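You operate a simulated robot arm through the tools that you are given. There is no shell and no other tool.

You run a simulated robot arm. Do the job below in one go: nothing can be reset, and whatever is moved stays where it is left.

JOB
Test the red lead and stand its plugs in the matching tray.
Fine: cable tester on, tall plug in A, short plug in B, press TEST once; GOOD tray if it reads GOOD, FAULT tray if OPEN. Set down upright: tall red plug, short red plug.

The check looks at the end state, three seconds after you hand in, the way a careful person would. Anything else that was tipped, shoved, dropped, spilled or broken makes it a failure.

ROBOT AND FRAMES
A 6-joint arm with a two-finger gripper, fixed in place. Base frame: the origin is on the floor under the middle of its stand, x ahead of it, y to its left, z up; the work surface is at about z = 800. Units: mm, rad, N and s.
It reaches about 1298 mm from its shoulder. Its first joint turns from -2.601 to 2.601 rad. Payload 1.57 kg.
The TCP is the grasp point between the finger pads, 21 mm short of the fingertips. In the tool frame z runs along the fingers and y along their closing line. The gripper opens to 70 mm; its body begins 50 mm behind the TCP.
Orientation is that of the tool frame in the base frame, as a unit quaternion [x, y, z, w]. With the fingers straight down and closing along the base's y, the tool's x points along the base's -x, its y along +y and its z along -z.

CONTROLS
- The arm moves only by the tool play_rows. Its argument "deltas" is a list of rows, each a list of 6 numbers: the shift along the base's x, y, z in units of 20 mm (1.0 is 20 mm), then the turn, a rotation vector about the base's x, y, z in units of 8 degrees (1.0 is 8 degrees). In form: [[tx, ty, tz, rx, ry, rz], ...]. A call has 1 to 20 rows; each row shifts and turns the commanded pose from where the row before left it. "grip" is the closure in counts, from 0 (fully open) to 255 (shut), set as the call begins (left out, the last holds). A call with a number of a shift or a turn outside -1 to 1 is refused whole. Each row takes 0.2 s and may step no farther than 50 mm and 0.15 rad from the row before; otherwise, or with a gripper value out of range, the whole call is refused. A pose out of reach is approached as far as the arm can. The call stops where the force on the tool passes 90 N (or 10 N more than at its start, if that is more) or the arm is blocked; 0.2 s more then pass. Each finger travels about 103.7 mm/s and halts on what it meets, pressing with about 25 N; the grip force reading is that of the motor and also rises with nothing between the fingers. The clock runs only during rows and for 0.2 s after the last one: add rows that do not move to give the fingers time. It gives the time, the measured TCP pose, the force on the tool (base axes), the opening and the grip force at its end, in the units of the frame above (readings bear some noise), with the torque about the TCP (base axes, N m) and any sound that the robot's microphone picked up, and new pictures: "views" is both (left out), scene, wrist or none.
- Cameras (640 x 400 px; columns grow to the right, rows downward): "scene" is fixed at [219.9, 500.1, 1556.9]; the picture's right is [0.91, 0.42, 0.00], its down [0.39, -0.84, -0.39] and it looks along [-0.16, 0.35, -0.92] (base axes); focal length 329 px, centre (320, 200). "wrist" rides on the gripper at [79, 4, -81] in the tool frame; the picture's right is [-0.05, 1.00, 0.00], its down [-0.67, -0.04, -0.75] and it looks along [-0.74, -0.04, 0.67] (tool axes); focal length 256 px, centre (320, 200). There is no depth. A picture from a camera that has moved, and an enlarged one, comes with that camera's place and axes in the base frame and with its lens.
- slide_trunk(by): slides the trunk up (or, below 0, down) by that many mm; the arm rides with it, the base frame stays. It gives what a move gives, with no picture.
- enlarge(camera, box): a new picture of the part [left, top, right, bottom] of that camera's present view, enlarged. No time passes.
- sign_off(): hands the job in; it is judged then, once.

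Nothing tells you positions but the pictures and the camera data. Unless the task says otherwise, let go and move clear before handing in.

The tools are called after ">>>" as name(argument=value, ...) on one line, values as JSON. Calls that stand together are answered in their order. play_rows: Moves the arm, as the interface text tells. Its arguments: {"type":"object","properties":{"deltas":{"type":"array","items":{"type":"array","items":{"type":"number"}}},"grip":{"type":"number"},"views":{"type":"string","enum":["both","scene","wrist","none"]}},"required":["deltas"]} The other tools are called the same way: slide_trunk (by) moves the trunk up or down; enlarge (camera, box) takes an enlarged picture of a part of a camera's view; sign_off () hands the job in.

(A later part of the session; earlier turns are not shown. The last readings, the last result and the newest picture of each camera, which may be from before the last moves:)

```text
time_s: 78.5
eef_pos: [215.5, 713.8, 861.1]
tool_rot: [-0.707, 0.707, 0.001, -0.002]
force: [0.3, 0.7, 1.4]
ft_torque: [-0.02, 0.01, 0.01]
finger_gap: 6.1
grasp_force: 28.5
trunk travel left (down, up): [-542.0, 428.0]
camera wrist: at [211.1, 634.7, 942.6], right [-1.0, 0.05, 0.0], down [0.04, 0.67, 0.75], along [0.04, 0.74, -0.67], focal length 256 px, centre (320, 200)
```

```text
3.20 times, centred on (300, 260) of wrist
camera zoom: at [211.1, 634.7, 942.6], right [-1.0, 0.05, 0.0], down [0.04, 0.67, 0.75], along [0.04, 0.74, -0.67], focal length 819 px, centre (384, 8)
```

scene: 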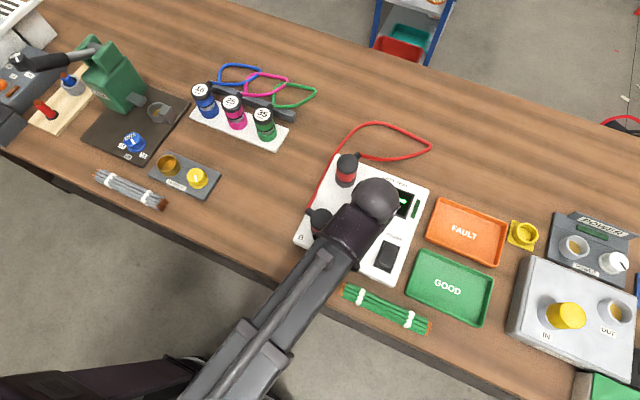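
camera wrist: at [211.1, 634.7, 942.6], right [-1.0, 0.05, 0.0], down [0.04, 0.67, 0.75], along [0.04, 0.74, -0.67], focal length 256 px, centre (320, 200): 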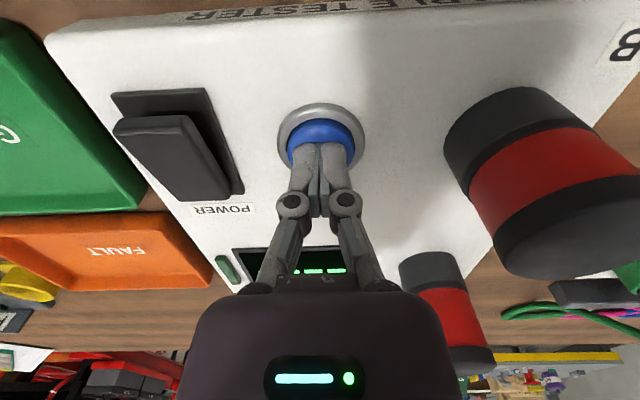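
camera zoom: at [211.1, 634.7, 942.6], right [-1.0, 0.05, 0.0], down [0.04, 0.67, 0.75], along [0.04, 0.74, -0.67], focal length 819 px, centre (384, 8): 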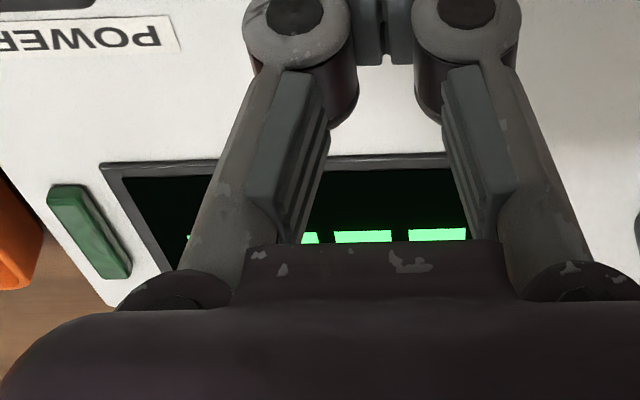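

The spring is soft and the display is still dashes, so I'll keep pressing a little at a time.

>>> slide_trunk(by=-1.5)

>>> play_rows(deltas=[[0, 0, 0, 0, 0, 0]], views="wrist")

>>> enlarge(camera="wrist", box=[200, 220, 400, 300])

```text
time_s: 79.0
eef_pos: [215.9, 714.3, 859.0]
tool_rot: [0.707, -0.707, 0.0, 0.001]
force: [0.5, 1.0, 2.2]
ft_torque: [0.02, 0.02, 0.04]
finger_gap: 5.9
grasp_force: 28.6
trunk travel left (down, up): [-541.0, 429.0]
heard: click
```

```text
time_s: 79.4
eef_pos: [214.8, 713.3, 859.4]
tool_rot: [-0.707, 0.707, 0.0, 0.0]
force: [0.1, 0.7, 1.7]
ft_torque: [0.02, -0.03, 0.02]
finger_gap: 6.2
grasp_force: 28.7
trunk travel left (down, up): [-541.0, 429.0]
camera wrist: at [211.1, 634.7, 941.1], right [-1.0, 0.05, 0.0], down [0.04, 0.67, 0.75], along [0.04, 0.74, -0.67], focal length 256 px, centre (320, 200)
```

wrist: 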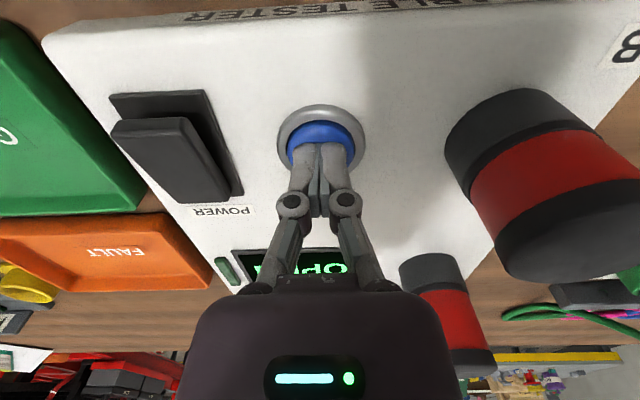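

```text
3.20 times, centred on (300, 260) of wrist
camera zoom: at [211.1, 634.7, 941.1], right [-1.0, 0.05, 0.0], down [0.04, 0.67, 0.75], along [0.04, 0.74, -0.67], focal length 819 px, centre (384, 8)
```

zoom: 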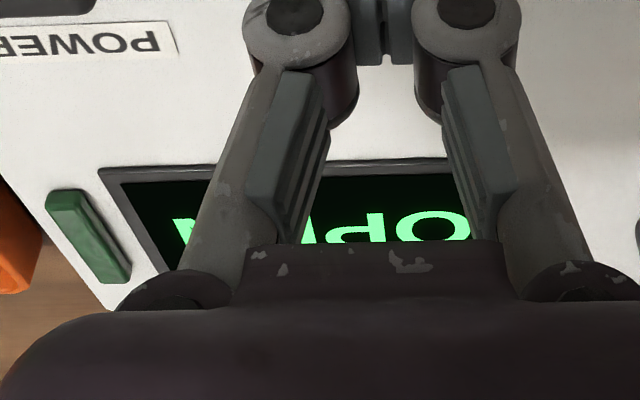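

A click was heard and the display reads OPEN. I'll lift off straight up and verify both the reading and that the plugs were fully seated.

>>> slide_trunk(by=100)

>>> play_rows(deltas=[[0.7, -0.7, 0, 0, 0, 0], [0.7, -0.7, 0, 0, 0, 0], [0.7, -0.7, 0, 0, 0, 0], [0.7, -0.7, 0, 0, 0, 0], [0.7, -0.7, 0, 0, 0, 0], [0, 0, 0, 0, 0, 0]], views="both")

>>> enlarge(camera="scene", box=[290, 130, 440, 290])

>>> enlarge(camera="wrist", box=[300, 0, 640, 240])

```text
time_s: 80.8
eef_pos: [214.0, 714.7, 958.2]
tool_rot: [-0.707, 0.707, 0.001, -0.001]
force: [0.8, 0.3, -0.5]
ft_torque: [-0.02, 0.0, -0.01]
finger_gap: 0.0
grasp_force: 28.8
trunk travel left (down, up): [-641.0, 329.0]
```

```text
time_s: 82.2
eef_pos: [284.6, 644.0, 960.9]
tool_rot: [-0.707, 0.707, 0.001, 0.0]
force: [-0.9, -0.3, -0.7]
ft_torque: [0.01, -0.03, -0.02]
finger_gap: 0.0
grasp_force: 28.3
trunk travel left (down, up): [-641.0, 329.0]
camera wrist: at [281.0, 565.3, 1041.0], right [-1.0, 0.05, 0.0], down [0.04, 0.67, 0.74], along [0.04, 0.74, -0.67], focal length 256 px, centre (320, 200)
```

scene: 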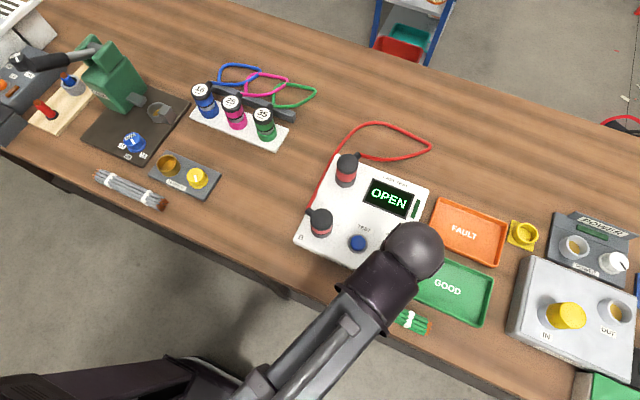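
wrist: 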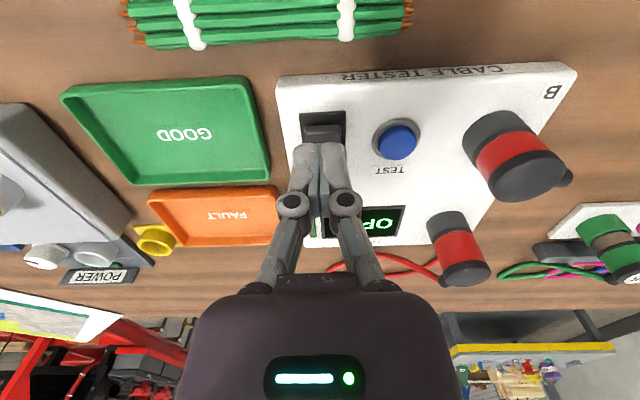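

```text
2.50 times, centred on (365, 210) of scene
camera zoom: at [219.9, 500.1, 1556.9], right [0.91, 0.42, 0.0], down [0.39, -0.84, -0.39], along [-0.16, 0.35, -0.92], focal length 823 px, centre (208, 175)
```

zoom: 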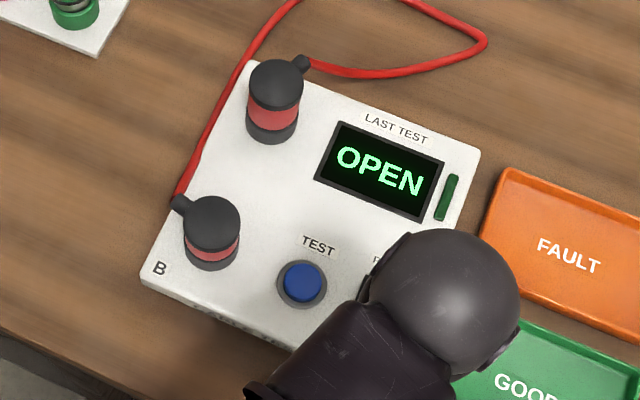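

```text
1.67 times, centred on (470, 120) of wrist
camera zoom: at [281.0, 565.3, 1041.0], right [-1.0, 0.05, 0.0], down [0.04, 0.67, 0.74], along [0.04, 0.74, -0.67], focal length 427 px, centre (70, 333)
```

zoom: 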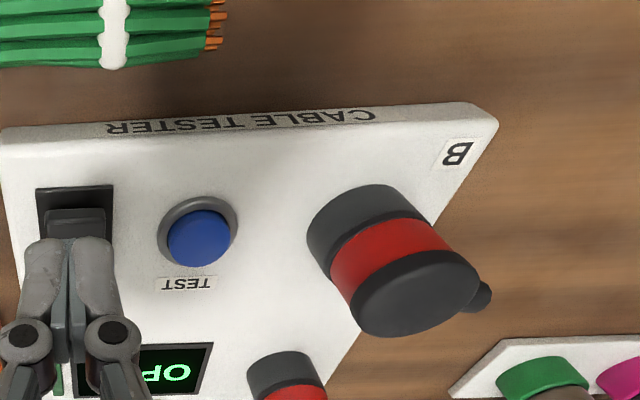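

The reading is OPEN with both plugs seated, so they go in the FAULT (orange) tray. I'll measure that tray.

>>> enlarge(camera="scene", box=[415, 185, 545, 335])

>>> enlarge(camera="wrist", box=[50, 60, 310, 290])

```text
2.67 times, centred on (480, 260) of scene
camera zoom: at [219.9, 500.1, 1556.9], right [0.91, 0.42, 0.0], down [0.39, -0.84, -0.39], along [-0.16, 0.35, -0.92], focal length 877 px, centre (-107, 40)
```

zoom: 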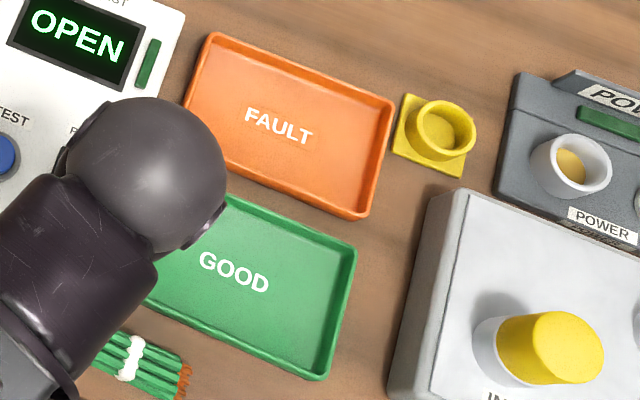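

```text
1.74 times, centred on (180, 175) of wrist
camera zoom: at [281.0, 565.3, 1041.0], right [-1.0, 0.05, 0.0], down [0.04, 0.67, 0.74], along [0.04, 0.74, -0.67], focal length 445 px, centre (564, 244)
```

zoom: 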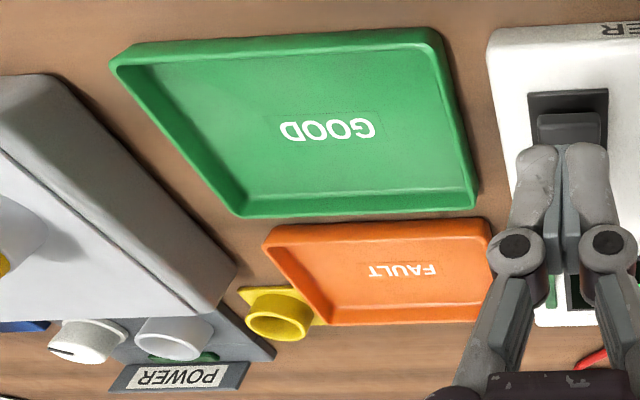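

OPEN is confirmed, so FAULT tray it is, spanning about x 349–520, y 798–920. The tall plug goes first so its cable doesn't wrap around anything. I'll return over A with the 60° grip orientation and open fingers.

>>> play_rows(deltas=[[-0.6725, 0.871, 0, 0, 0, -0.3125], [-0.6725, 0.871, 0, 0, 0, -0.3125], [-0.6725, 0.871, 0, 0, 0, -0.3125], [-0.6725, 0.871, 0, 0, 0, -0.3125], [-0.6725, 0.871, 0, 0, 0, -0.3125], [-0.6725, 0.871, 0, 0, 0, -0.3125], [-0.6725, 0.871, 0, 0, 0, -0.3125], [-0.6725, 0.871, 0, 0, 0, -0.3125], [-0.6725, 0.871, 0, 0, 0, -0.3125], [-0.6725, 0.871, 0, 0, 0, -0.3125], [-0.6725, 0.871, 0, 0, 0, -0.3125], [-0.6725, 0.871, 0, 0, 0, -0.3125], [0, 0, 0, 0, 0, 0]], grip=0, views="both")

>>> enlarge(camera="wrist", box=[240, 20, 400, 180])

```text
time_s: 85.0
eef_pos: [123.0, 853.3, 960.0]
tool_rot: [-0.498, 0.867, 0.001, 0.0]
force: [0.1, 0.1, 0.2]
ft_torque: [0.01, 0.0, 0.0]
finger_gap: 69.9
grasp_force: 0.1
trunk travel left (down, up): [-641.0, 329.0]
camera wrist: at [80.5, 786.4, 1041.0], right [-0.84, 0.55, 0.0], down [0.37, 0.56, 0.75], along [0.41, 0.62, -0.67], focal length 256 px, centre (320, 200)
```

scene: 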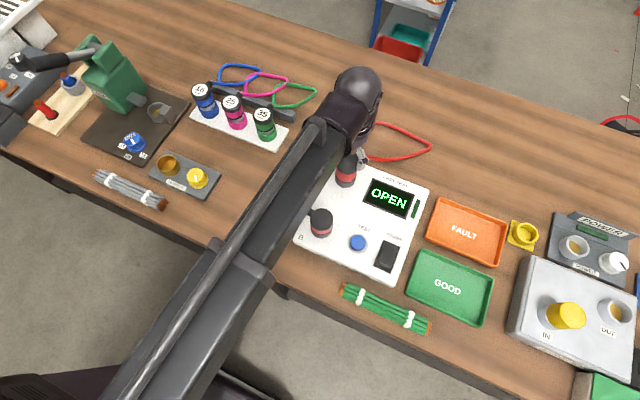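
wrist: 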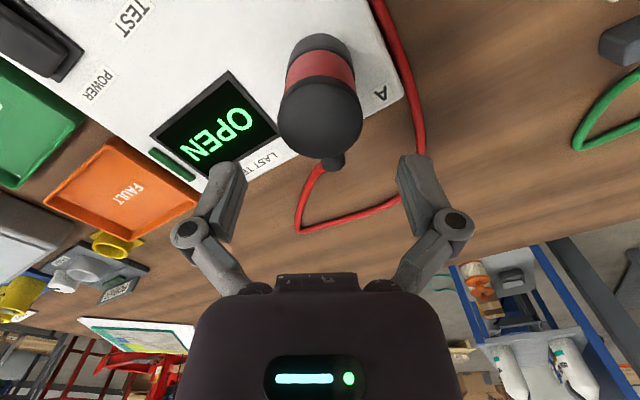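

```text
2.50 times, centred on (320, 100) of wrist
camera zoom: at [80.5, 786.4, 1041.0], right [-0.84, 0.55, 0.0], down [0.37, 0.56, 0.75], along [0.41, 0.62, -0.67], focal length 640 px, centre (320, 450)
```

zoom: 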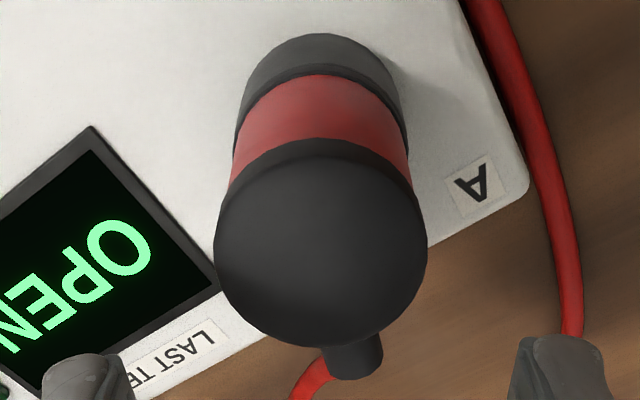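

Well centred over the tall plug. I'll nudge forward 1 mm, descend and grip.

>>> play_rows(deltas=[[0.025, 0.043, 0, 0, 0, 0]], views="none")

>>> slide_trunk(by=-40)

>>> slide_trunk(by=-26)

>>> play_rows(deltas=[[0, 0, 0, 0, 0, 0]], views="wrist")

```text
time_s: 85.3
eef_pos: [124.8, 852.9, 959.1]
tool_rot: [-0.5, 0.866, 0.001, 0.0]
force: [0.0, -0.3, -0.2]
ft_torque: [0.02, -0.06, 0.0]
finger_gap: 70.1
grasp_force: 0.1
trunk travel left (down, up): [-641.0, 329.0]
```

```text
time_s: 86.2
eef_pos: [125.9, 853.7, 919.1]
tool_rot: [-0.499, 0.867, 0.0, 0.0]
force: [0.7, -0.3, 0.0]
ft_torque: [0.0, 0.01, -0.01]
finger_gap: 70.0
grasp_force: 0.1
trunk travel left (down, up): [-601.0, 369.0]
```

```text
time_s: 86.9
eef_pos: [125.4, 853.4, 894.2]
tool_rot: [-0.5, 0.866, 0.001, 0.0]
force: [0.5, 0.1, -0.2]
ft_torque: [0.01, 0.0, 0.02]
finger_gap: 69.7
grasp_force: 0.0
trunk travel left (down, up): [-575.0, 395.0]
```

```text
time_s: 87.3
eef_pos: [125.1, 852.4, 894.4]
tool_rot: [-0.499, 0.866, 0.001, 0.0]
force: [-0.8, 0.5, -0.5]
ft_torque: [-0.01, -0.01, 0.0]
finger_gap: 69.8
grasp_force: 0.0
trunk travel left (down, up): [-575.0, 395.0]
camera wrist: at [81.4, 787.1, 975.0], right [-0.84, 0.55, 0.0], down [0.37, 0.56, 0.75], along [0.41, 0.63, -0.67], focal length 256 px, centre (320, 200)
```

wrist: 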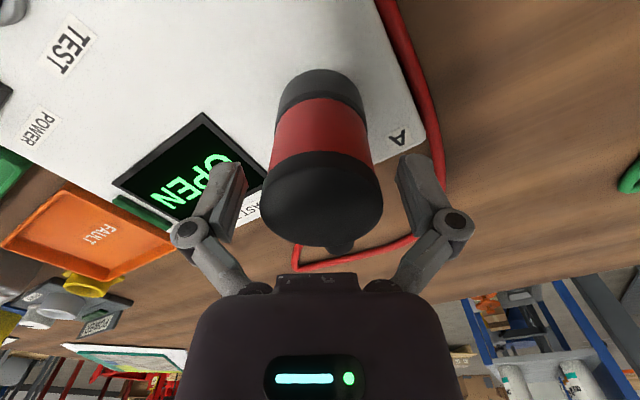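

>>> play_rows(deltas=[[0, 0, 0, 0, 0, 0], [0, 0, 0, 0, 0, 0], [0, 0, 0, 0, 0, 0], [0, 0, 0, 0, 0, 0]], grip=255, views="wrist")

>>> slide_trunk(by=3)

>>> play_rows(deltas=[[0, 0, 0, 0, 0, 0]], views="wrist")

```text
time_s: 88.3
eef_pos: [125.2, 852.4, 893.0]
tool_rot: [-0.5, 0.866, 0.001, 0.0]
force: [-2.0, 3.4, 11.0]
ft_torque: [0.04, 0.01, 0.01]
finger_gap: 46.7
grasp_force: 24.7
trunk travel left (down, up): [-575.0, 395.0]
camera wrist: at [81.1, 786.8, 975.5], right [-0.84, 0.55, 0.0], down [0.37, 0.56, 0.75], along [0.41, 0.63, -0.67], focal length 256 px, centre (320, 200)
```

wrist: 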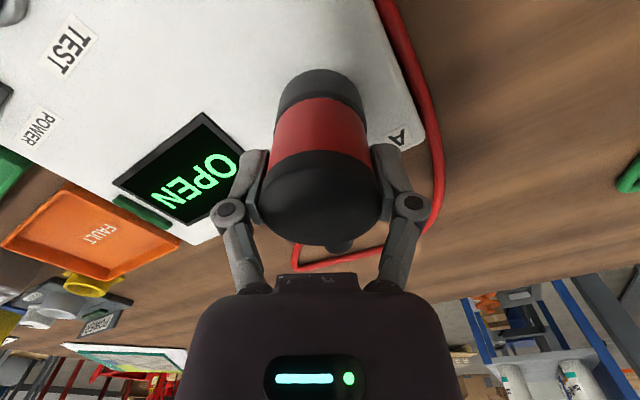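

```text
time_s: 88.8
eef_pos: [124.7, 853.4, 896.8]
tool_rot: [-0.5, 0.866, 0.001, -0.001]
force: [0.8, 0.7, -1.9]
ft_torque: [0.01, 0.0, 0.02]
finger_gap: 46.4
grasp_force: 24.8
trunk travel left (down, up): [-578.0, 392.0]
```

```text
time_s: 89.2
eef_pos: [125.0, 853.3, 896.5]
tool_rot: [-0.499, 0.866, 0.001, -0.001]
force: [1.0, 0.7, -0.7]
ft_torque: [0.0, -0.01, 0.02]
finger_gap: 46.5
grasp_force: 25.0
trunk travel left (down, up): [-578.0, 392.0]
camera wrist: at [81.5, 787.1, 977.9], right [-0.84, 0.55, 0.0], down [0.37, 0.56, 0.75], along [0.41, 0.62, -0.67], focal length 256 px, centre (320, 200)
```

wrist: 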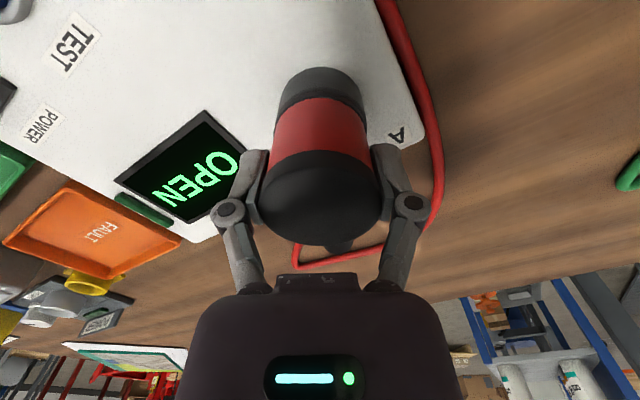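

The plug is coming up freely, so I'll continue in small steps.

>>> slide_trunk(by=5)

>>> slide_trunk(by=10)

>>> play_rows(deltas=[[0, 0, 0, 0, 0, 0]], views="wrist")

```text
time_s: 89.8
eef_pos: [124.7, 853.8, 901.2]
tool_rot: [-0.5, 0.866, 0.001, 0.0]
force: [0.5, 0.3, -1.0]
ft_torque: [-0.03, -0.02, 0.04]
finger_gap: 46.5
grasp_force: 25.1
trunk travel left (down, up): [-583.0, 387.0]
```

```text
time_s: 90.3
eef_pos: [125.6, 854.4, 910.6]
tool_rot: [-0.5, 0.866, 0.001, 0.0]
force: [-0.4, 0.1, -1.3]
ft_torque: [0.01, -0.02, 0.05]
finger_gap: 46.6
grasp_force: 25.5
trunk travel left (down, up): [-593.0, 377.0]
```

```text
time_s: 90.7
eef_pos: [124.2, 853.1, 911.4]
tool_rot: [-0.5, 0.866, 0.001, -0.002]
force: [0.3, 0.1, -0.3]
ft_torque: [0.01, 0.01, 0.03]
finger_gap: 46.5
grasp_force: 24.9
trunk travel left (down, up): [-593.0, 377.0]
camera wrist: at [81.4, 787.2, 992.9], right [-0.84, 0.55, 0.0], down [0.37, 0.56, 0.75], along [0.41, 0.63, -0.67], focal length 256 px, centre (320, 200)
```

wrist: 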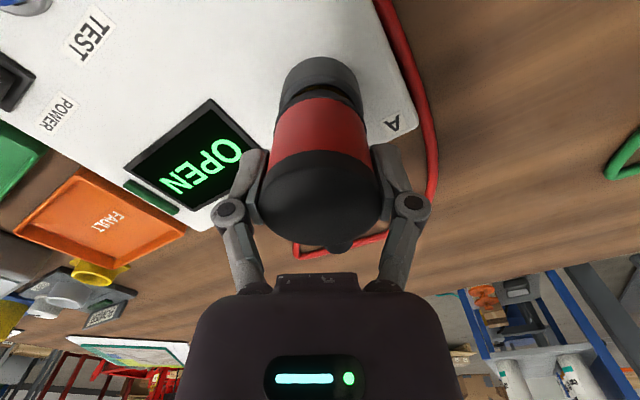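

>>> slide_trunk(by=12)

>>> slide_trunk(by=14)

>>> play_rows(deltas=[[0, 0, 0, 0, 0, 0]], views="both")

>>> enlarge(camera="scene", box=[290, 110, 440, 250])

```text
time_s: 91.3
eef_pos: [125.4, 853.5, 923.7]
tool_rot: [-0.5, 0.866, 0.001, -0.001]
force: [-0.2, 0.3, -0.8]
ft_torque: [-0.01, 0.0, 0.02]
finger_gap: 46.5
grasp_force: 25.5
trunk travel left (down, up): [-605.0, 365.0]
```

```text
time_s: 92.0
eef_pos: [124.5, 854.1, 937.1]
tool_rot: [-0.5, 0.866, 0.001, -0.001]
force: [-0.4, 0.1, -0.2]
ft_torque: [0.0, 0.03, 0.0]
finger_gap: 46.3
grasp_force: 24.7
trunk travel left (down, up): [-619.0, 351.0]
```

```text
time_s: 92.4
eef_pos: [123.9, 853.8, 938.9]
tool_rot: [-0.5, 0.866, 0.001, 0.0]
force: [0.0, 0.0, -1.9]
ft_torque: [-0.01, -0.01, 0.0]
finger_gap: 46.5
grasp_force: 24.5
trunk travel left (down, up): [-619.0, 351.0]
camera wrist: at [81.4, 787.2, 1018.9], right [-0.84, 0.55, 0.0], down [0.37, 0.56, 0.74], along [0.41, 0.63, -0.67], focal length 256 px, centre (320, 200)
```

scene: 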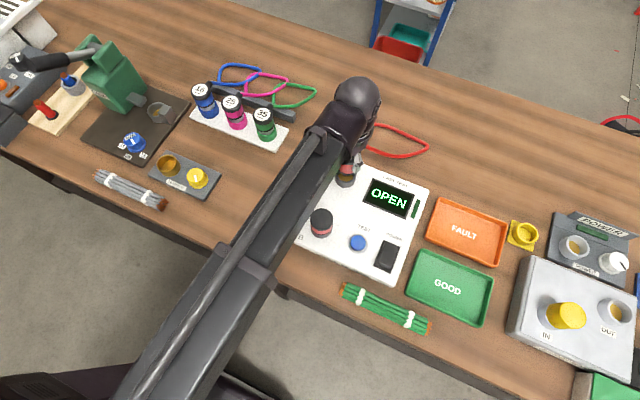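
wrist: 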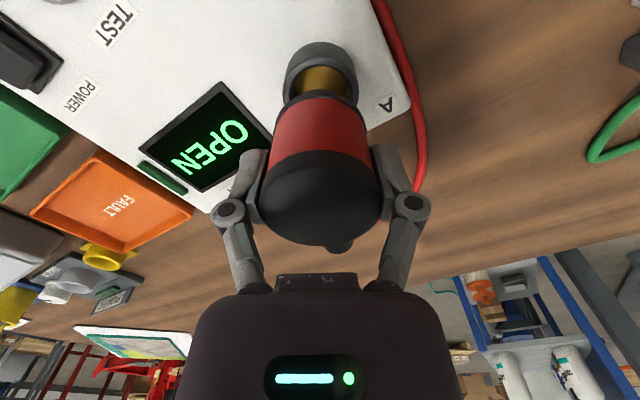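

```text
2.86 times, centred on (365, 180) of scene
camera zoom: at [219.9, 500.1, 1556.9], right [0.91, 0.42, 0.0], down [0.39, -0.84, -0.39], along [-0.16, 0.35, -0.92], focal length 940 px, centre (191, 257)
```

zoom: 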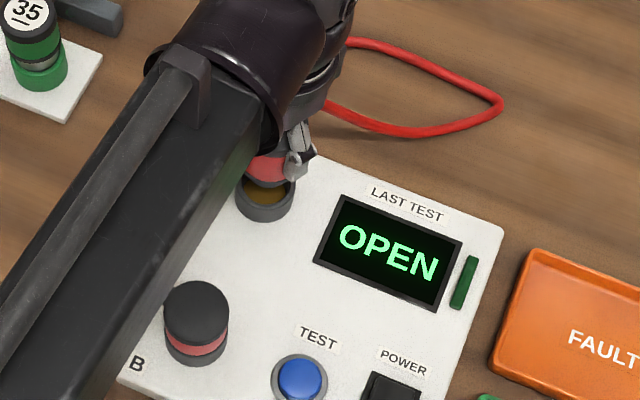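

The tall plug is clear of A. I'll carry it toward the FAULT tray halfway while turning the stub back, then check the cable and the short plug.

>>> play_rows(deltas=[[0.4, 0.012, 0, 0, 0, 0.2], [0.7, 0.012, 0, 0, 0, 0.25], [0.8, 0.012, 0, 0, 0, 0.25], [0.8, 0.012, 0, 0, 0, 0.25], [0.8, 0.012, 0, 0, 0, 0.25], [0.8, 0.012, 0, 0, 0, 0.25], [0.8, 0.012, 0, 0, 0, 0.25], [0.8, 0.012, 0, 0, 0, 0.25], [0.8, 0.012, 0, 0, 0, 0.25], [0.8, 0.012, 0, 0, 0, 0.25], [0.8, 0.012, 0, 0, 0, 0.25], [0.4, 0.012, 0, 0, 0, 0.2], [0, 0, 0, 0, 0, 0]], views="both")

>>> enlarge(camera="scene", box=[290, 110, 440, 250])

```text
time_s: 95.2
eef_pos: [299.3, 856.9, 937.0]
tool_rot: [-0.664, 0.748, 0.0, 0.0]
force: [0.6, 0.2, -1.3]
ft_torque: [0.01, 0.0, -0.02]
finger_gap: 46.4
grasp_force: 25.2
trunk travel left (down, up): [-619.0, 351.0]
camera wrist: at [285.2, 778.1, 1018.9], right [-0.99, 0.17, 0.0], down [0.12, 0.66, 0.74], along [0.13, 0.73, -0.67], focal length 256 px, centre (320, 200)
```

scene: 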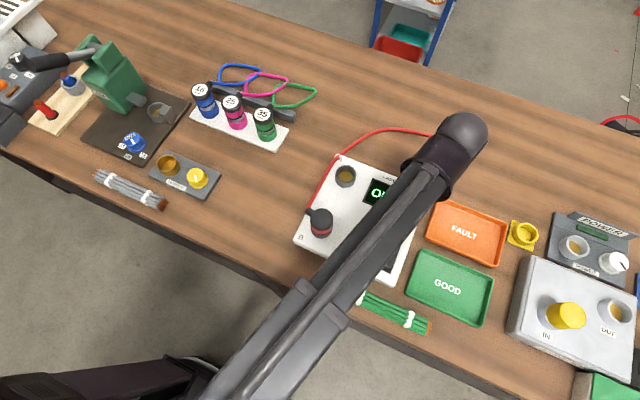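
wrist: 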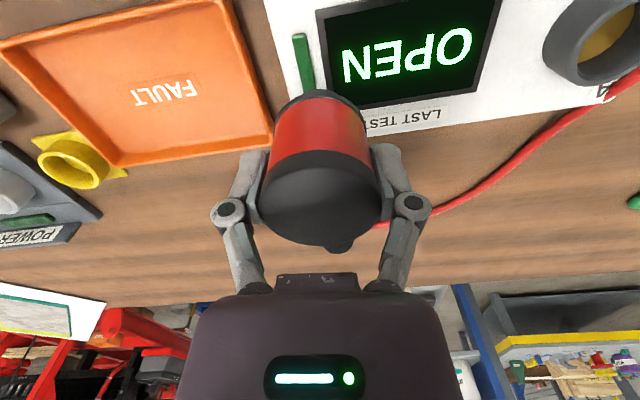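

```text
2.86 times, centred on (365, 180) of scene
camera zoom: at [219.9, 500.1, 1556.9], right [0.91, 0.42, 0.0], down [0.39, -0.84, -0.39], along [-0.16, 0.35, -0.92], focal length 940 px, centre (191, 257)
```

zoom: 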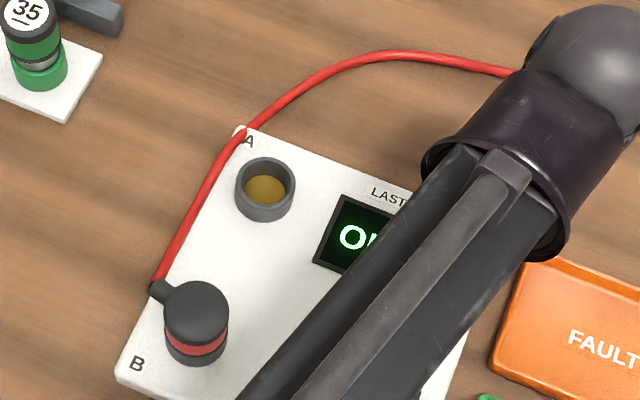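

The cable has slack, hanging from the raised stub, and the short plug is undisturbed in B. I'll continue to the right half of the tray.

>>> play_rows(deltas=[[0.5, 0.01, 0, 0, 0, 0.22], [0.7, 0.01, 0, 0, 0, 0.22], [0.7, 0.01, 0, 0, 0, 0.22], [0.7, 0.01, 0, 0, 0, 0.22], [0.7, 0.01, 0, 0, 0, 0.22], [0.7, 0.01, 0, 0, 0, 0.22], [0.7, 0.01, 0, 0, 0, 0.22], [0.7, 0.01, 0, 0, 0, 0.22], [0.7, 0.01, 0, 0, 0, 0.22], [0.7, 0.01, 0, 0, 0, 0.22], [0.7, 0.01, 0, 0, 0, 0.22], [0.5, 0.01, 0, 0, 0, 0.22], [0.38, 0.005, 0, 0, 0, 0.1], [0, 0, 0, 0, 0, 0]], views="both")

>>> enlarge(camera="scene", box=[290, 90, 450, 250])

>>> enlarge(camera="scene", box=[400, 120, 560, 280])

```text
time_s: 98.2
eef_pos: [465.6, 858.1, 937.6]
tool_rot: [0.793, -0.609, 0.0, 0.001]
force: [-0.2, -0.4, -1.4]
ft_torque: [0.01, 0.02, 0.03]
finger_gap: 46.5
grasp_force: 25.2
trunk travel left (down, up): [-619.0, 351.0]
camera wrist: at [483.0, 781.1, 1018.9], right [-0.98, -0.21, 0.0], down [-0.14, 0.65, 0.74], along [-0.16, 0.73, -0.67], focal length 256 px, centre (320, 200)
```

scene: 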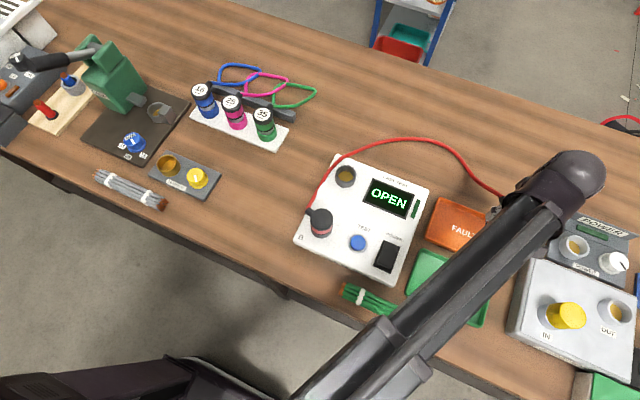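
wrist: 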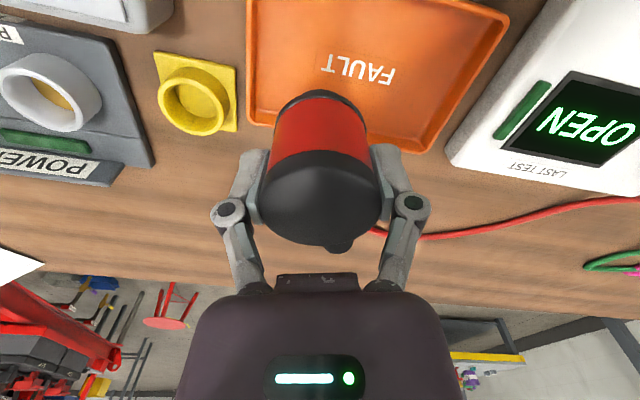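

```text
2.50 times, centred on (370, 170) of scene
camera zoom: at [219.9, 500.1, 1556.9], right [0.91, 0.42, 0.0], down [0.39, -0.84, -0.39], along [-0.16, 0.35, -0.92], focal length 823 px, centre (195, 275)
```

zoom: 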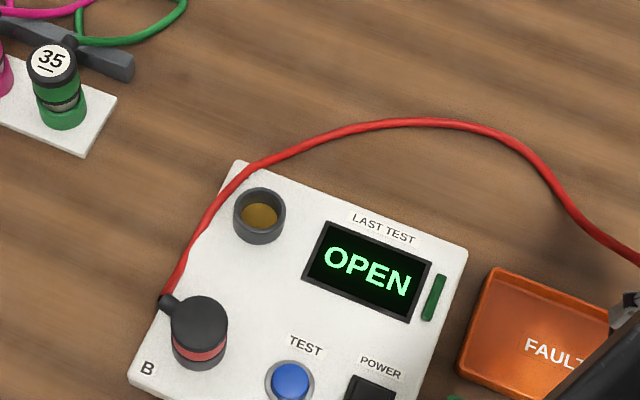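

```text
2.50 times, centred on (480, 200) of scene
camera zoom: at [219.9, 500.1, 1556.9], right [0.91, 0.42, 0.0], down [0.39, -0.84, -0.39], along [-0.16, 0.35, -0.92], focal length 823 px, centre (-80, 200)
```

zoom: 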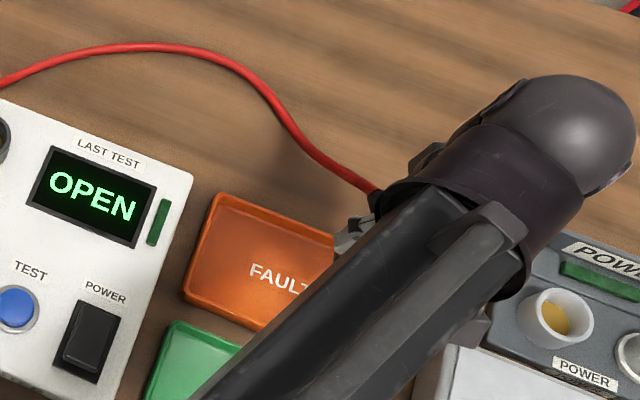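

The tall plug is over the right half of the FAULT tray with slack in the cable. I'll lower it in stages.

>>> slide_trunk(by=-20)

>>> slide_trunk(by=-20)

>>> slide_trunk(by=-15)

>>> play_rows(deltas=[[0, 0, 0, 0, 0, 0]], views="both")

>>> enlarge(camera="wrist", box=[200, 0, 440, 200])

```text
time_s: 98.8
eef_pos: [467.2, 858.6, 917.2]
tool_rot: [0.794, -0.608, -0.001, 0.001]
force: [-0.2, 0.4, -0.7]
ft_torque: [0.01, 0.0, -0.01]
finger_gap: 46.2
grasp_force: 25.2
trunk travel left (down, up): [-599.0, 371.0]
```

```text
time_s: 99.5
eef_pos: [466.8, 858.3, 896.5]
tool_rot: [0.794, -0.608, 0.0, 0.001]
force: [-0.8, 0.2, -1.6]
ft_torque: [0.0, -0.03, 0.0]
finger_gap: 46.4
grasp_force: 25.5
trunk travel left (down, up): [-579.0, 391.0]
```

```text
time_s: 100.1
eef_pos: [466.5, 858.2, 882.7]
tool_rot: [0.794, -0.608, 0.0, 0.0]
force: [1.3, -0.5, -2.0]
ft_torque: [0.01, 0.0, 0.02]
finger_gap: 46.6
grasp_force: 25.1
trunk travel left (down, up): [-564.0, 406.0]
```

```text
time_s: 100.5
eef_pos: [465.8, 857.3, 883.1]
tool_rot: [0.793, -0.609, 0.0, 0.001]
force: [-0.3, 0.2, -1.0]
ft_torque: [0.01, 0.02, -0.02]
finger_gap: 46.7
grasp_force: 25.0
trunk travel left (down, up): [-564.0, 406.0]
camera wrist: at [482.9, 781.0, 963.9], right [-0.98, -0.21, 0.0], down [-0.14, 0.65, 0.74], along [-0.16, 0.73, -0.67], focal length 256 px, centre (320, 200)
```

scene: 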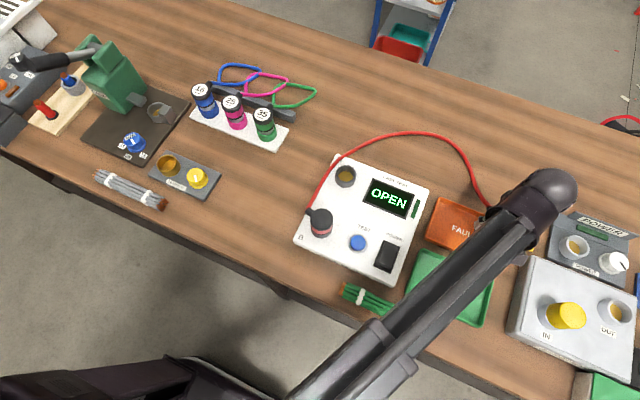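
wrist: 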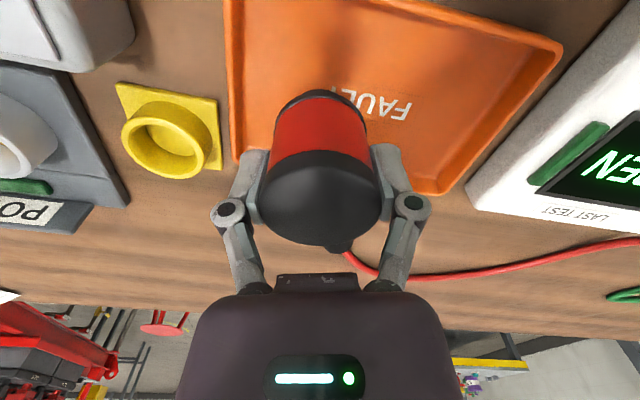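

```text
2.00 times, centred on (320, 100) of wrist
camera zoom: at [482.9, 781.0, 963.9], right [-0.98, -0.21, 0.0], down [-0.14, 0.65, 0.74], along [-0.16, 0.73, -0.67], focal length 512 px, centre (320, 400)
```

zoom: 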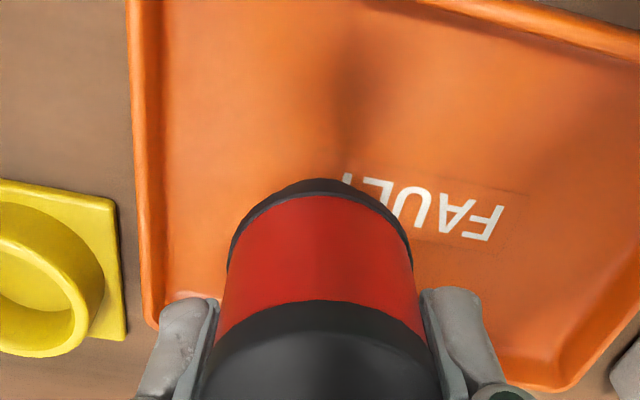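

>>> slide_trunk(by=-12)

>>> slide_trunk(by=-4)

>>> slide_trunk(by=-2)

>>> play_rows(deltas=[[0, 0, 0, 0, 0, 0]], views="wrist")

```text
time_s: 101.1
eef_pos: [467.5, 857.6, 870.3]
tool_rot: [0.794, -0.608, -0.001, 0.001]
force: [1.0, 0.3, -1.8]
ft_torque: [0.01, 0.0, 0.0]
finger_gap: 46.6
grasp_force: 24.9
trunk travel left (down, up): [-552.0, 418.0]
```

```text
time_s: 101.7
eef_pos: [466.7, 858.5, 864.6]
tool_rot: [0.794, -0.608, -0.001, 0.0]
force: [0.2, 0.7, -1.2]
ft_torque: [-0.01, 0.0, -0.01]
finger_gap: 46.4
grasp_force: 25.6
trunk travel left (down, up): [-548.0, 422.0]
```

```text
time_s: 102.2
eef_pos: [467.1, 858.0, 864.2]
tool_rot: [0.794, -0.608, -0.001, 0.001]
force: [0.4, 0.3, -1.6]
ft_torque: [-0.01, -0.01, 0.02]
finger_gap: 46.3
grasp_force: 24.5
trunk travel left (down, up): [-546.0, 424.0]
```

```text
time_s: 102.6
eef_pos: [466.8, 858.3, 863.8]
tool_rot: [0.794, -0.608, 0.0, 0.001]
force: [0.2, 0.3, -1.3]
ft_torque: [-0.02, 0.0, -0.04]
finger_gap: 46.5
grasp_force: 25.2
trunk travel left (down, up): [-546.0, 424.0]
camera wrist: at [482.9, 781.0, 945.9], right [-0.98, -0.21, 0.0], down [-0.14, 0.65, 0.74], along [-0.16, 0.73, -0.67], focal length 256 px, centre (320, 200)
```

wrist: 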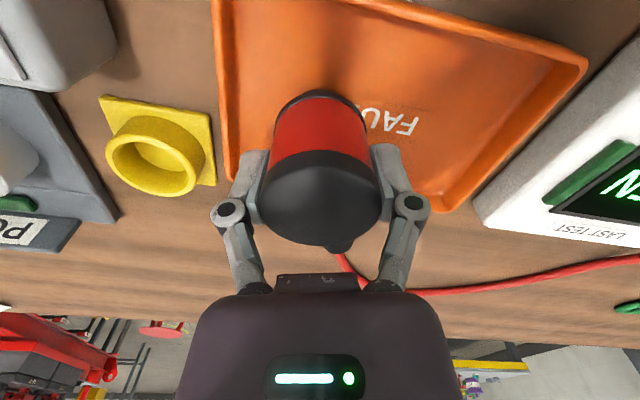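

>>> slide_trunk(by=-1.5)

>>> slide_trunk(by=-1)

>>> play_rows(deltas=[[0, 0, 0, 0, 0, 0]], views="none")

```text
time_s: 103.1
eef_pos: [467.3, 858.1, 863.4]
tool_rot: [0.794, -0.609, -0.001, 0.0]
force: [0.9, 1.5, 6.9]
ft_torque: [0.09, -0.07, 0.0]
finger_gap: 46.8
grasp_force: 25.6
trunk travel left (down, up): [-544.0, 426.0]
```

```text
time_s: 103.6
eef_pos: [465.7, 857.5, 863.5]
tool_rot: [0.794, -0.608, -0.001, -0.001]
force: [2.8, 5.8, 20.0]
ft_torque: [0.34, -0.12, 0.01]
finger_gap: 46.7
grasp_force: 24.7
trunk travel left (down, up): [-543.0, 427.0]
```

```text
time_s: 104.0
eef_pos: [466.2, 857.4, 863.8]
tool_rot: [0.794, -0.608, -0.001, -0.001]
force: [4.2, 6.4, 20.1]
ft_torque: [0.35, -0.13, -0.01]
finger_gap: 46.6
grasp_force: 25.4
trunk travel left (down, up): [-543.0, 427.0]
```

Touching the tray floor. I'll relieve the load, then release.

>>> slide_trunk(by=1)

>>> play_rows(deltas=[[0, 0, 0, 0, 0, 0]], views="none")

```text
time_s: 104.5
eef_pos: [466.4, 856.6, 864.3]
tool_rot: [0.794, -0.608, 0.0, 0.0]
force: [0.9, 1.6, 9.0]
ft_torque: [0.05, -0.04, 0.0]
finger_gap: 46.6
grasp_force: 25.3
trunk travel left (down, up): [-544.0, 426.0]
```

```text
time_s: 104.9
eef_pos: [466.7, 856.9, 863.3]
tool_rot: [0.794, -0.608, -0.001, 0.002]
force: [-0.3, -0.9, 5.5]
ft_torque: [-0.06, 0.01, -0.03]
finger_gap: 46.7
grasp_force: 24.7
trunk travel left (down, up): [-544.0, 426.0]
```

>>> play_rows(deltas=[[0, 0, 0, 0, 0, 0], [0, 0, 0, 0, 0, 0], [0, 0, 0, 0, 0, 0], [0, 0, 0, 0, 0, 0]], grip=0, views="both")

>>> enlarge(camera="wrist", box=[200, 60, 440, 280])

```text
time_s: 105.9
eef_pos: [467.1, 857.9, 863.3]
tool_rot: [0.794, -0.608, -0.001, 0.001]
force: [0.6, 0.0, 0.5]
ft_torque: [0.03, -0.02, -0.02]
finger_gap: 70.0
grasp_force: 0.1
trunk travel left (down, up): [-544.0, 426.0]
camera wrist: at [482.9, 780.9, 944.5], right [-0.98, -0.21, 0.0], down [-0.14, 0.65, 0.74], along [-0.16, 0.73, -0.67], focal length 256 px, centre (320, 200)
```

scene: 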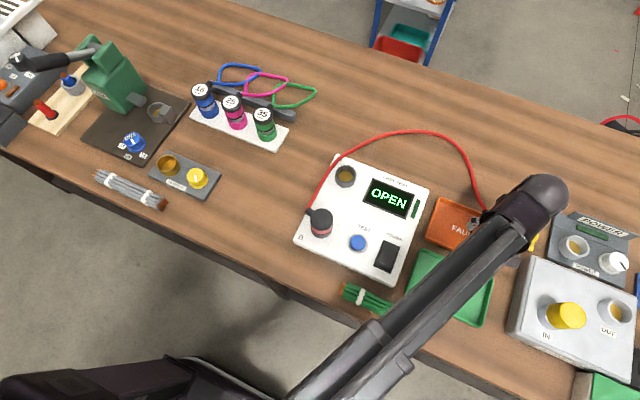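
wrist: 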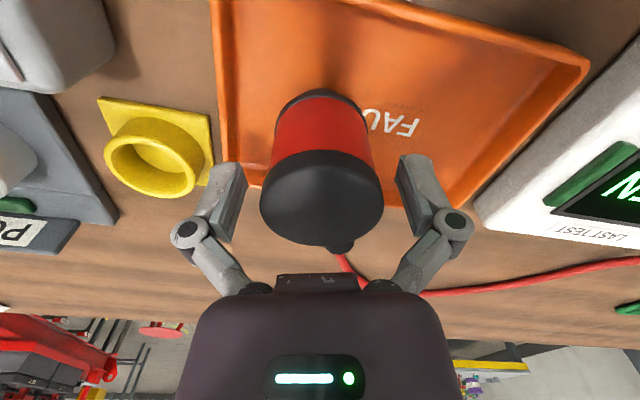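

```text
1.82 times, centred on (320, 170) of wrist
camera zoom: at [482.9, 780.9, 944.5], right [-0.98, -0.21, 0.0], down [-0.14, 0.65, 0.74], along [-0.16, 0.73, -0.67], focal length 465 px, centre (320, 254)
```

zoom: 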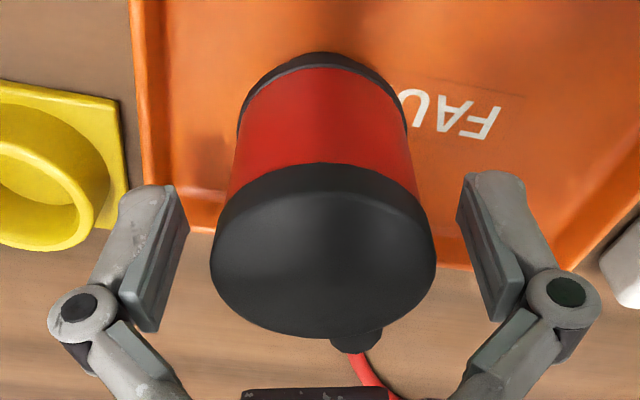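

The tall plug stands upright in the FAULT tray. I'll raise straight up clear of it.

>>> slide_trunk(by=20)

>>> slide_trunk(by=75)

>>> play_rows(deltas=[[0, 0, 0, 0, 0, 0]], views="both")

>>> enlarge(camera="wrist", box=[180, 0, 500, 200])

```text
time_s: 106.6
eef_pos: [466.9, 858.4, 883.1]
tool_rot: [0.794, -0.608, 0.0, 0.0]
force: [0.4, 0.1, 0.1]
ft_torque: [-0.01, 0.03, 0.04]
finger_gap: 70.0
grasp_force: 0.0
trunk travel left (down, up): [-564.0, 406.0]
```

```text
time_s: 107.7
eef_pos: [466.1, 858.0, 957.7]
tool_rot: [0.794, -0.608, -0.001, 0.001]
force: [-0.6, 0.3, -0.5]
ft_torque: [0.01, 0.01, 0.02]
finger_gap: 69.8
grasp_force: 0.0
trunk travel left (down, up): [-639.0, 331.0]
```

```text
time_s: 108.1
eef_pos: [465.2, 859.0, 957.6]
tool_rot: [0.794, -0.607, 0.0, 0.001]
force: [-0.3, 0.5, -0.7]
ft_torque: [-0.01, 0.01, 0.02]
finger_gap: 70.1
grasp_force: 0.0
trunk travel left (down, up): [-639.0, 331.0]
camera wrist: at [482.9, 781.0, 1039.4], right [-0.98, -0.21, 0.0], down [-0.14, 0.65, 0.74], along [-0.16, 0.73, -0.67], focal length 256 px, centre (320, 200)
```

scene: 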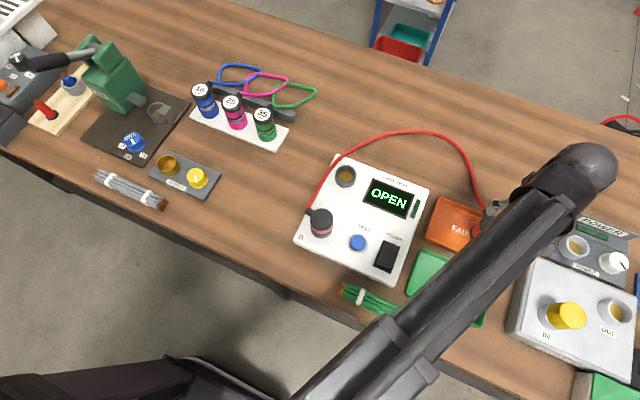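
wrist: 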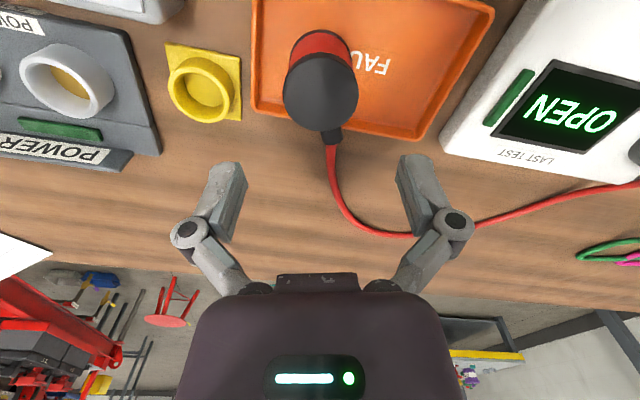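

```text
2.00 times, centred on (340, 100) of wrist
camera zoom: at [482.9, 781.0, 1039.4], right [-0.98, -0.21, 0.0], down [-0.14, 0.65, 0.74], along [-0.16, 0.73, -0.67], focal length 512 px, centre (280, 400)
```

zoom: 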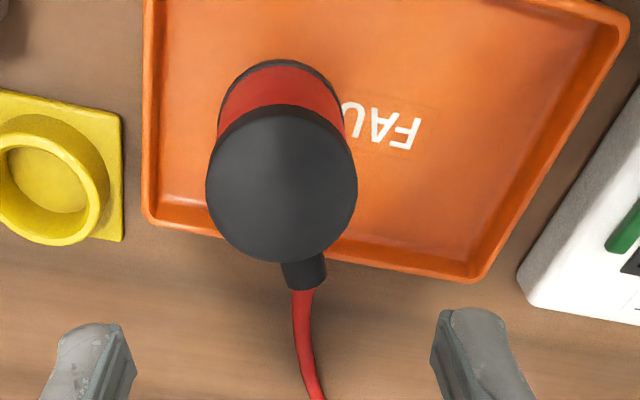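

The tall plug stands upright and the cable is relaxed. I'll head back to the short plug in B with the tool returned to its original orientation.

>>> play_rows(deltas=[[-0.8525, -0.357, 0, 0, 0, -0.657], [-0.8525, -0.357, 0, 0, 0, -0.657], [-0.8525, -0.357, 0, 0, 0, -0.657], [-0.8525, -0.357, 0, 0, 0, -0.657], [-0.8525, -0.357, 0, 0, 0, -0.657], [-0.8525, -0.357, 0, 0, 0, -0.657], [-0.8525, -0.357, 0, 0, 0, -0.657], [-0.8525, -0.357, 0, 0, 0, -0.657], [-0.8525, -0.357, 0, 0, 0, -0.657], [-0.8525, -0.357, 0, 0, 0, -0.657], [-0.8525, -0.357, 0, 0, 0, -0.657], [-0.8525, -0.357, 0, 0, 0, -0.657], [-0.8525, -0.357, 0, 0, 0, -0.657], [-0.8525, -0.357, 0, 0, 0, -0.657], [-0.8525, -0.357, 0, 0, 0, -0.657], [-0.8525, -0.357, 0, 0, 0, -0.657], [-0.8525, -0.357, 0, 0, 0, -0.657], [-0.8525, -0.357, 0, 0, 0, -0.657], [-0.8525, -0.357, 0, 0, 0, -0.657], [-0.8525, -0.357, 0, 0, 0, -0.657]], views="both")

>>> enlarge(camera="wrist", box=[240, 20, 400, 180])

>>> enlarge(camera="scene", box=[400, 140, 560, 300])

```text
time_s: 112.3
eef_pos: [124.2, 716.1, 958.2]
tool_rot: [0.001, 1.0, 0.001, 0.0]
force: [-0.4, 0.1, 0.2]
ft_torque: [0.01, -0.01, 0.01]
finger_gap: 69.9
grasp_force: 0.1
trunk travel left (down, up): [-639.0, 331.0]
camera wrist: at [44.6, 720.7, 1039.5], right [0.06, 1.0, 0.0], down [0.67, -0.04, 0.75], along [0.74, -0.04, -0.67], focal length 256 px, centre (320, 200)
```

scene: 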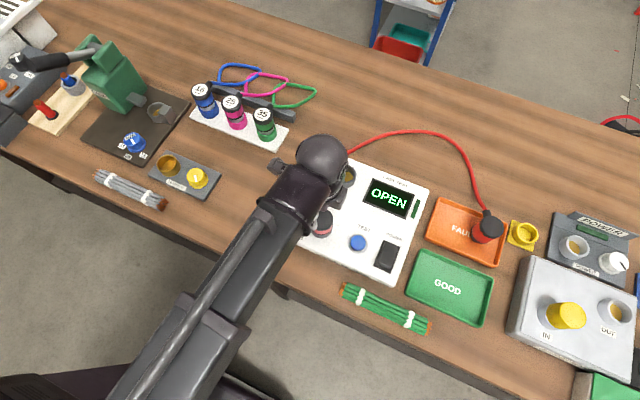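
wrist: 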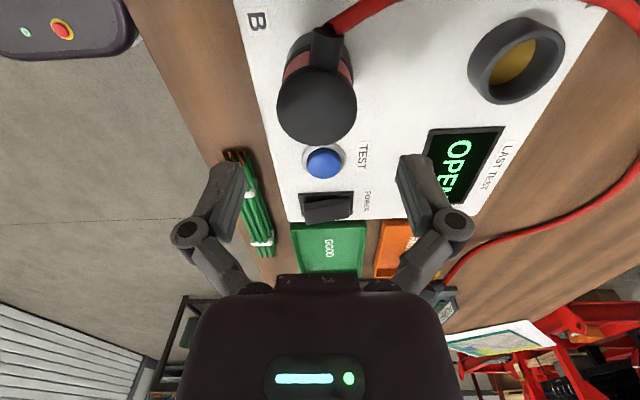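

```text
2.50 times, centred on (320, 100) of wrist
camera zoom: at [44.6, 720.7, 1039.5], right [0.06, 1.0, 0.0], down [0.67, -0.04, 0.75], along [0.74, -0.04, -0.67], focal length 640 px, centre (320, 450)
```

zoom: 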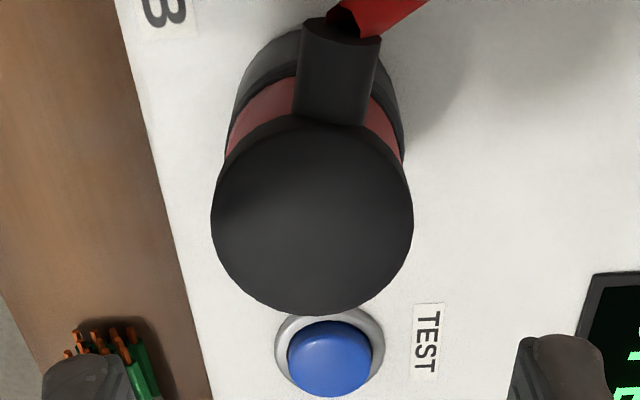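

```text
2.50 times, centred on (480, 220) of scene
camera zoom: at [219.9, 500.1, 1556.9], right [0.91, 0.42, 0.0], down [0.39, -0.84, -0.39], along [-0.16, 0.35, -0.92], focal length 823 px, centre (-80, 150)
```

zoom: 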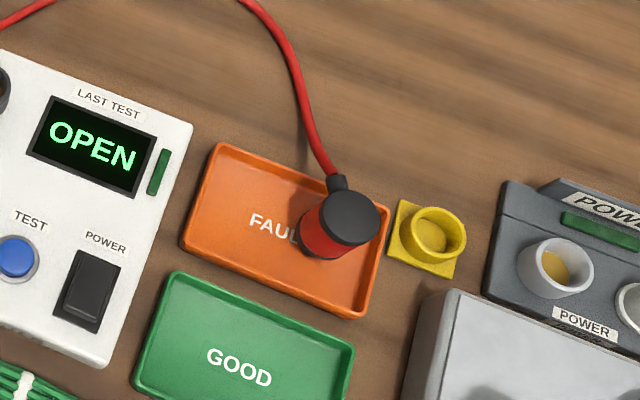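

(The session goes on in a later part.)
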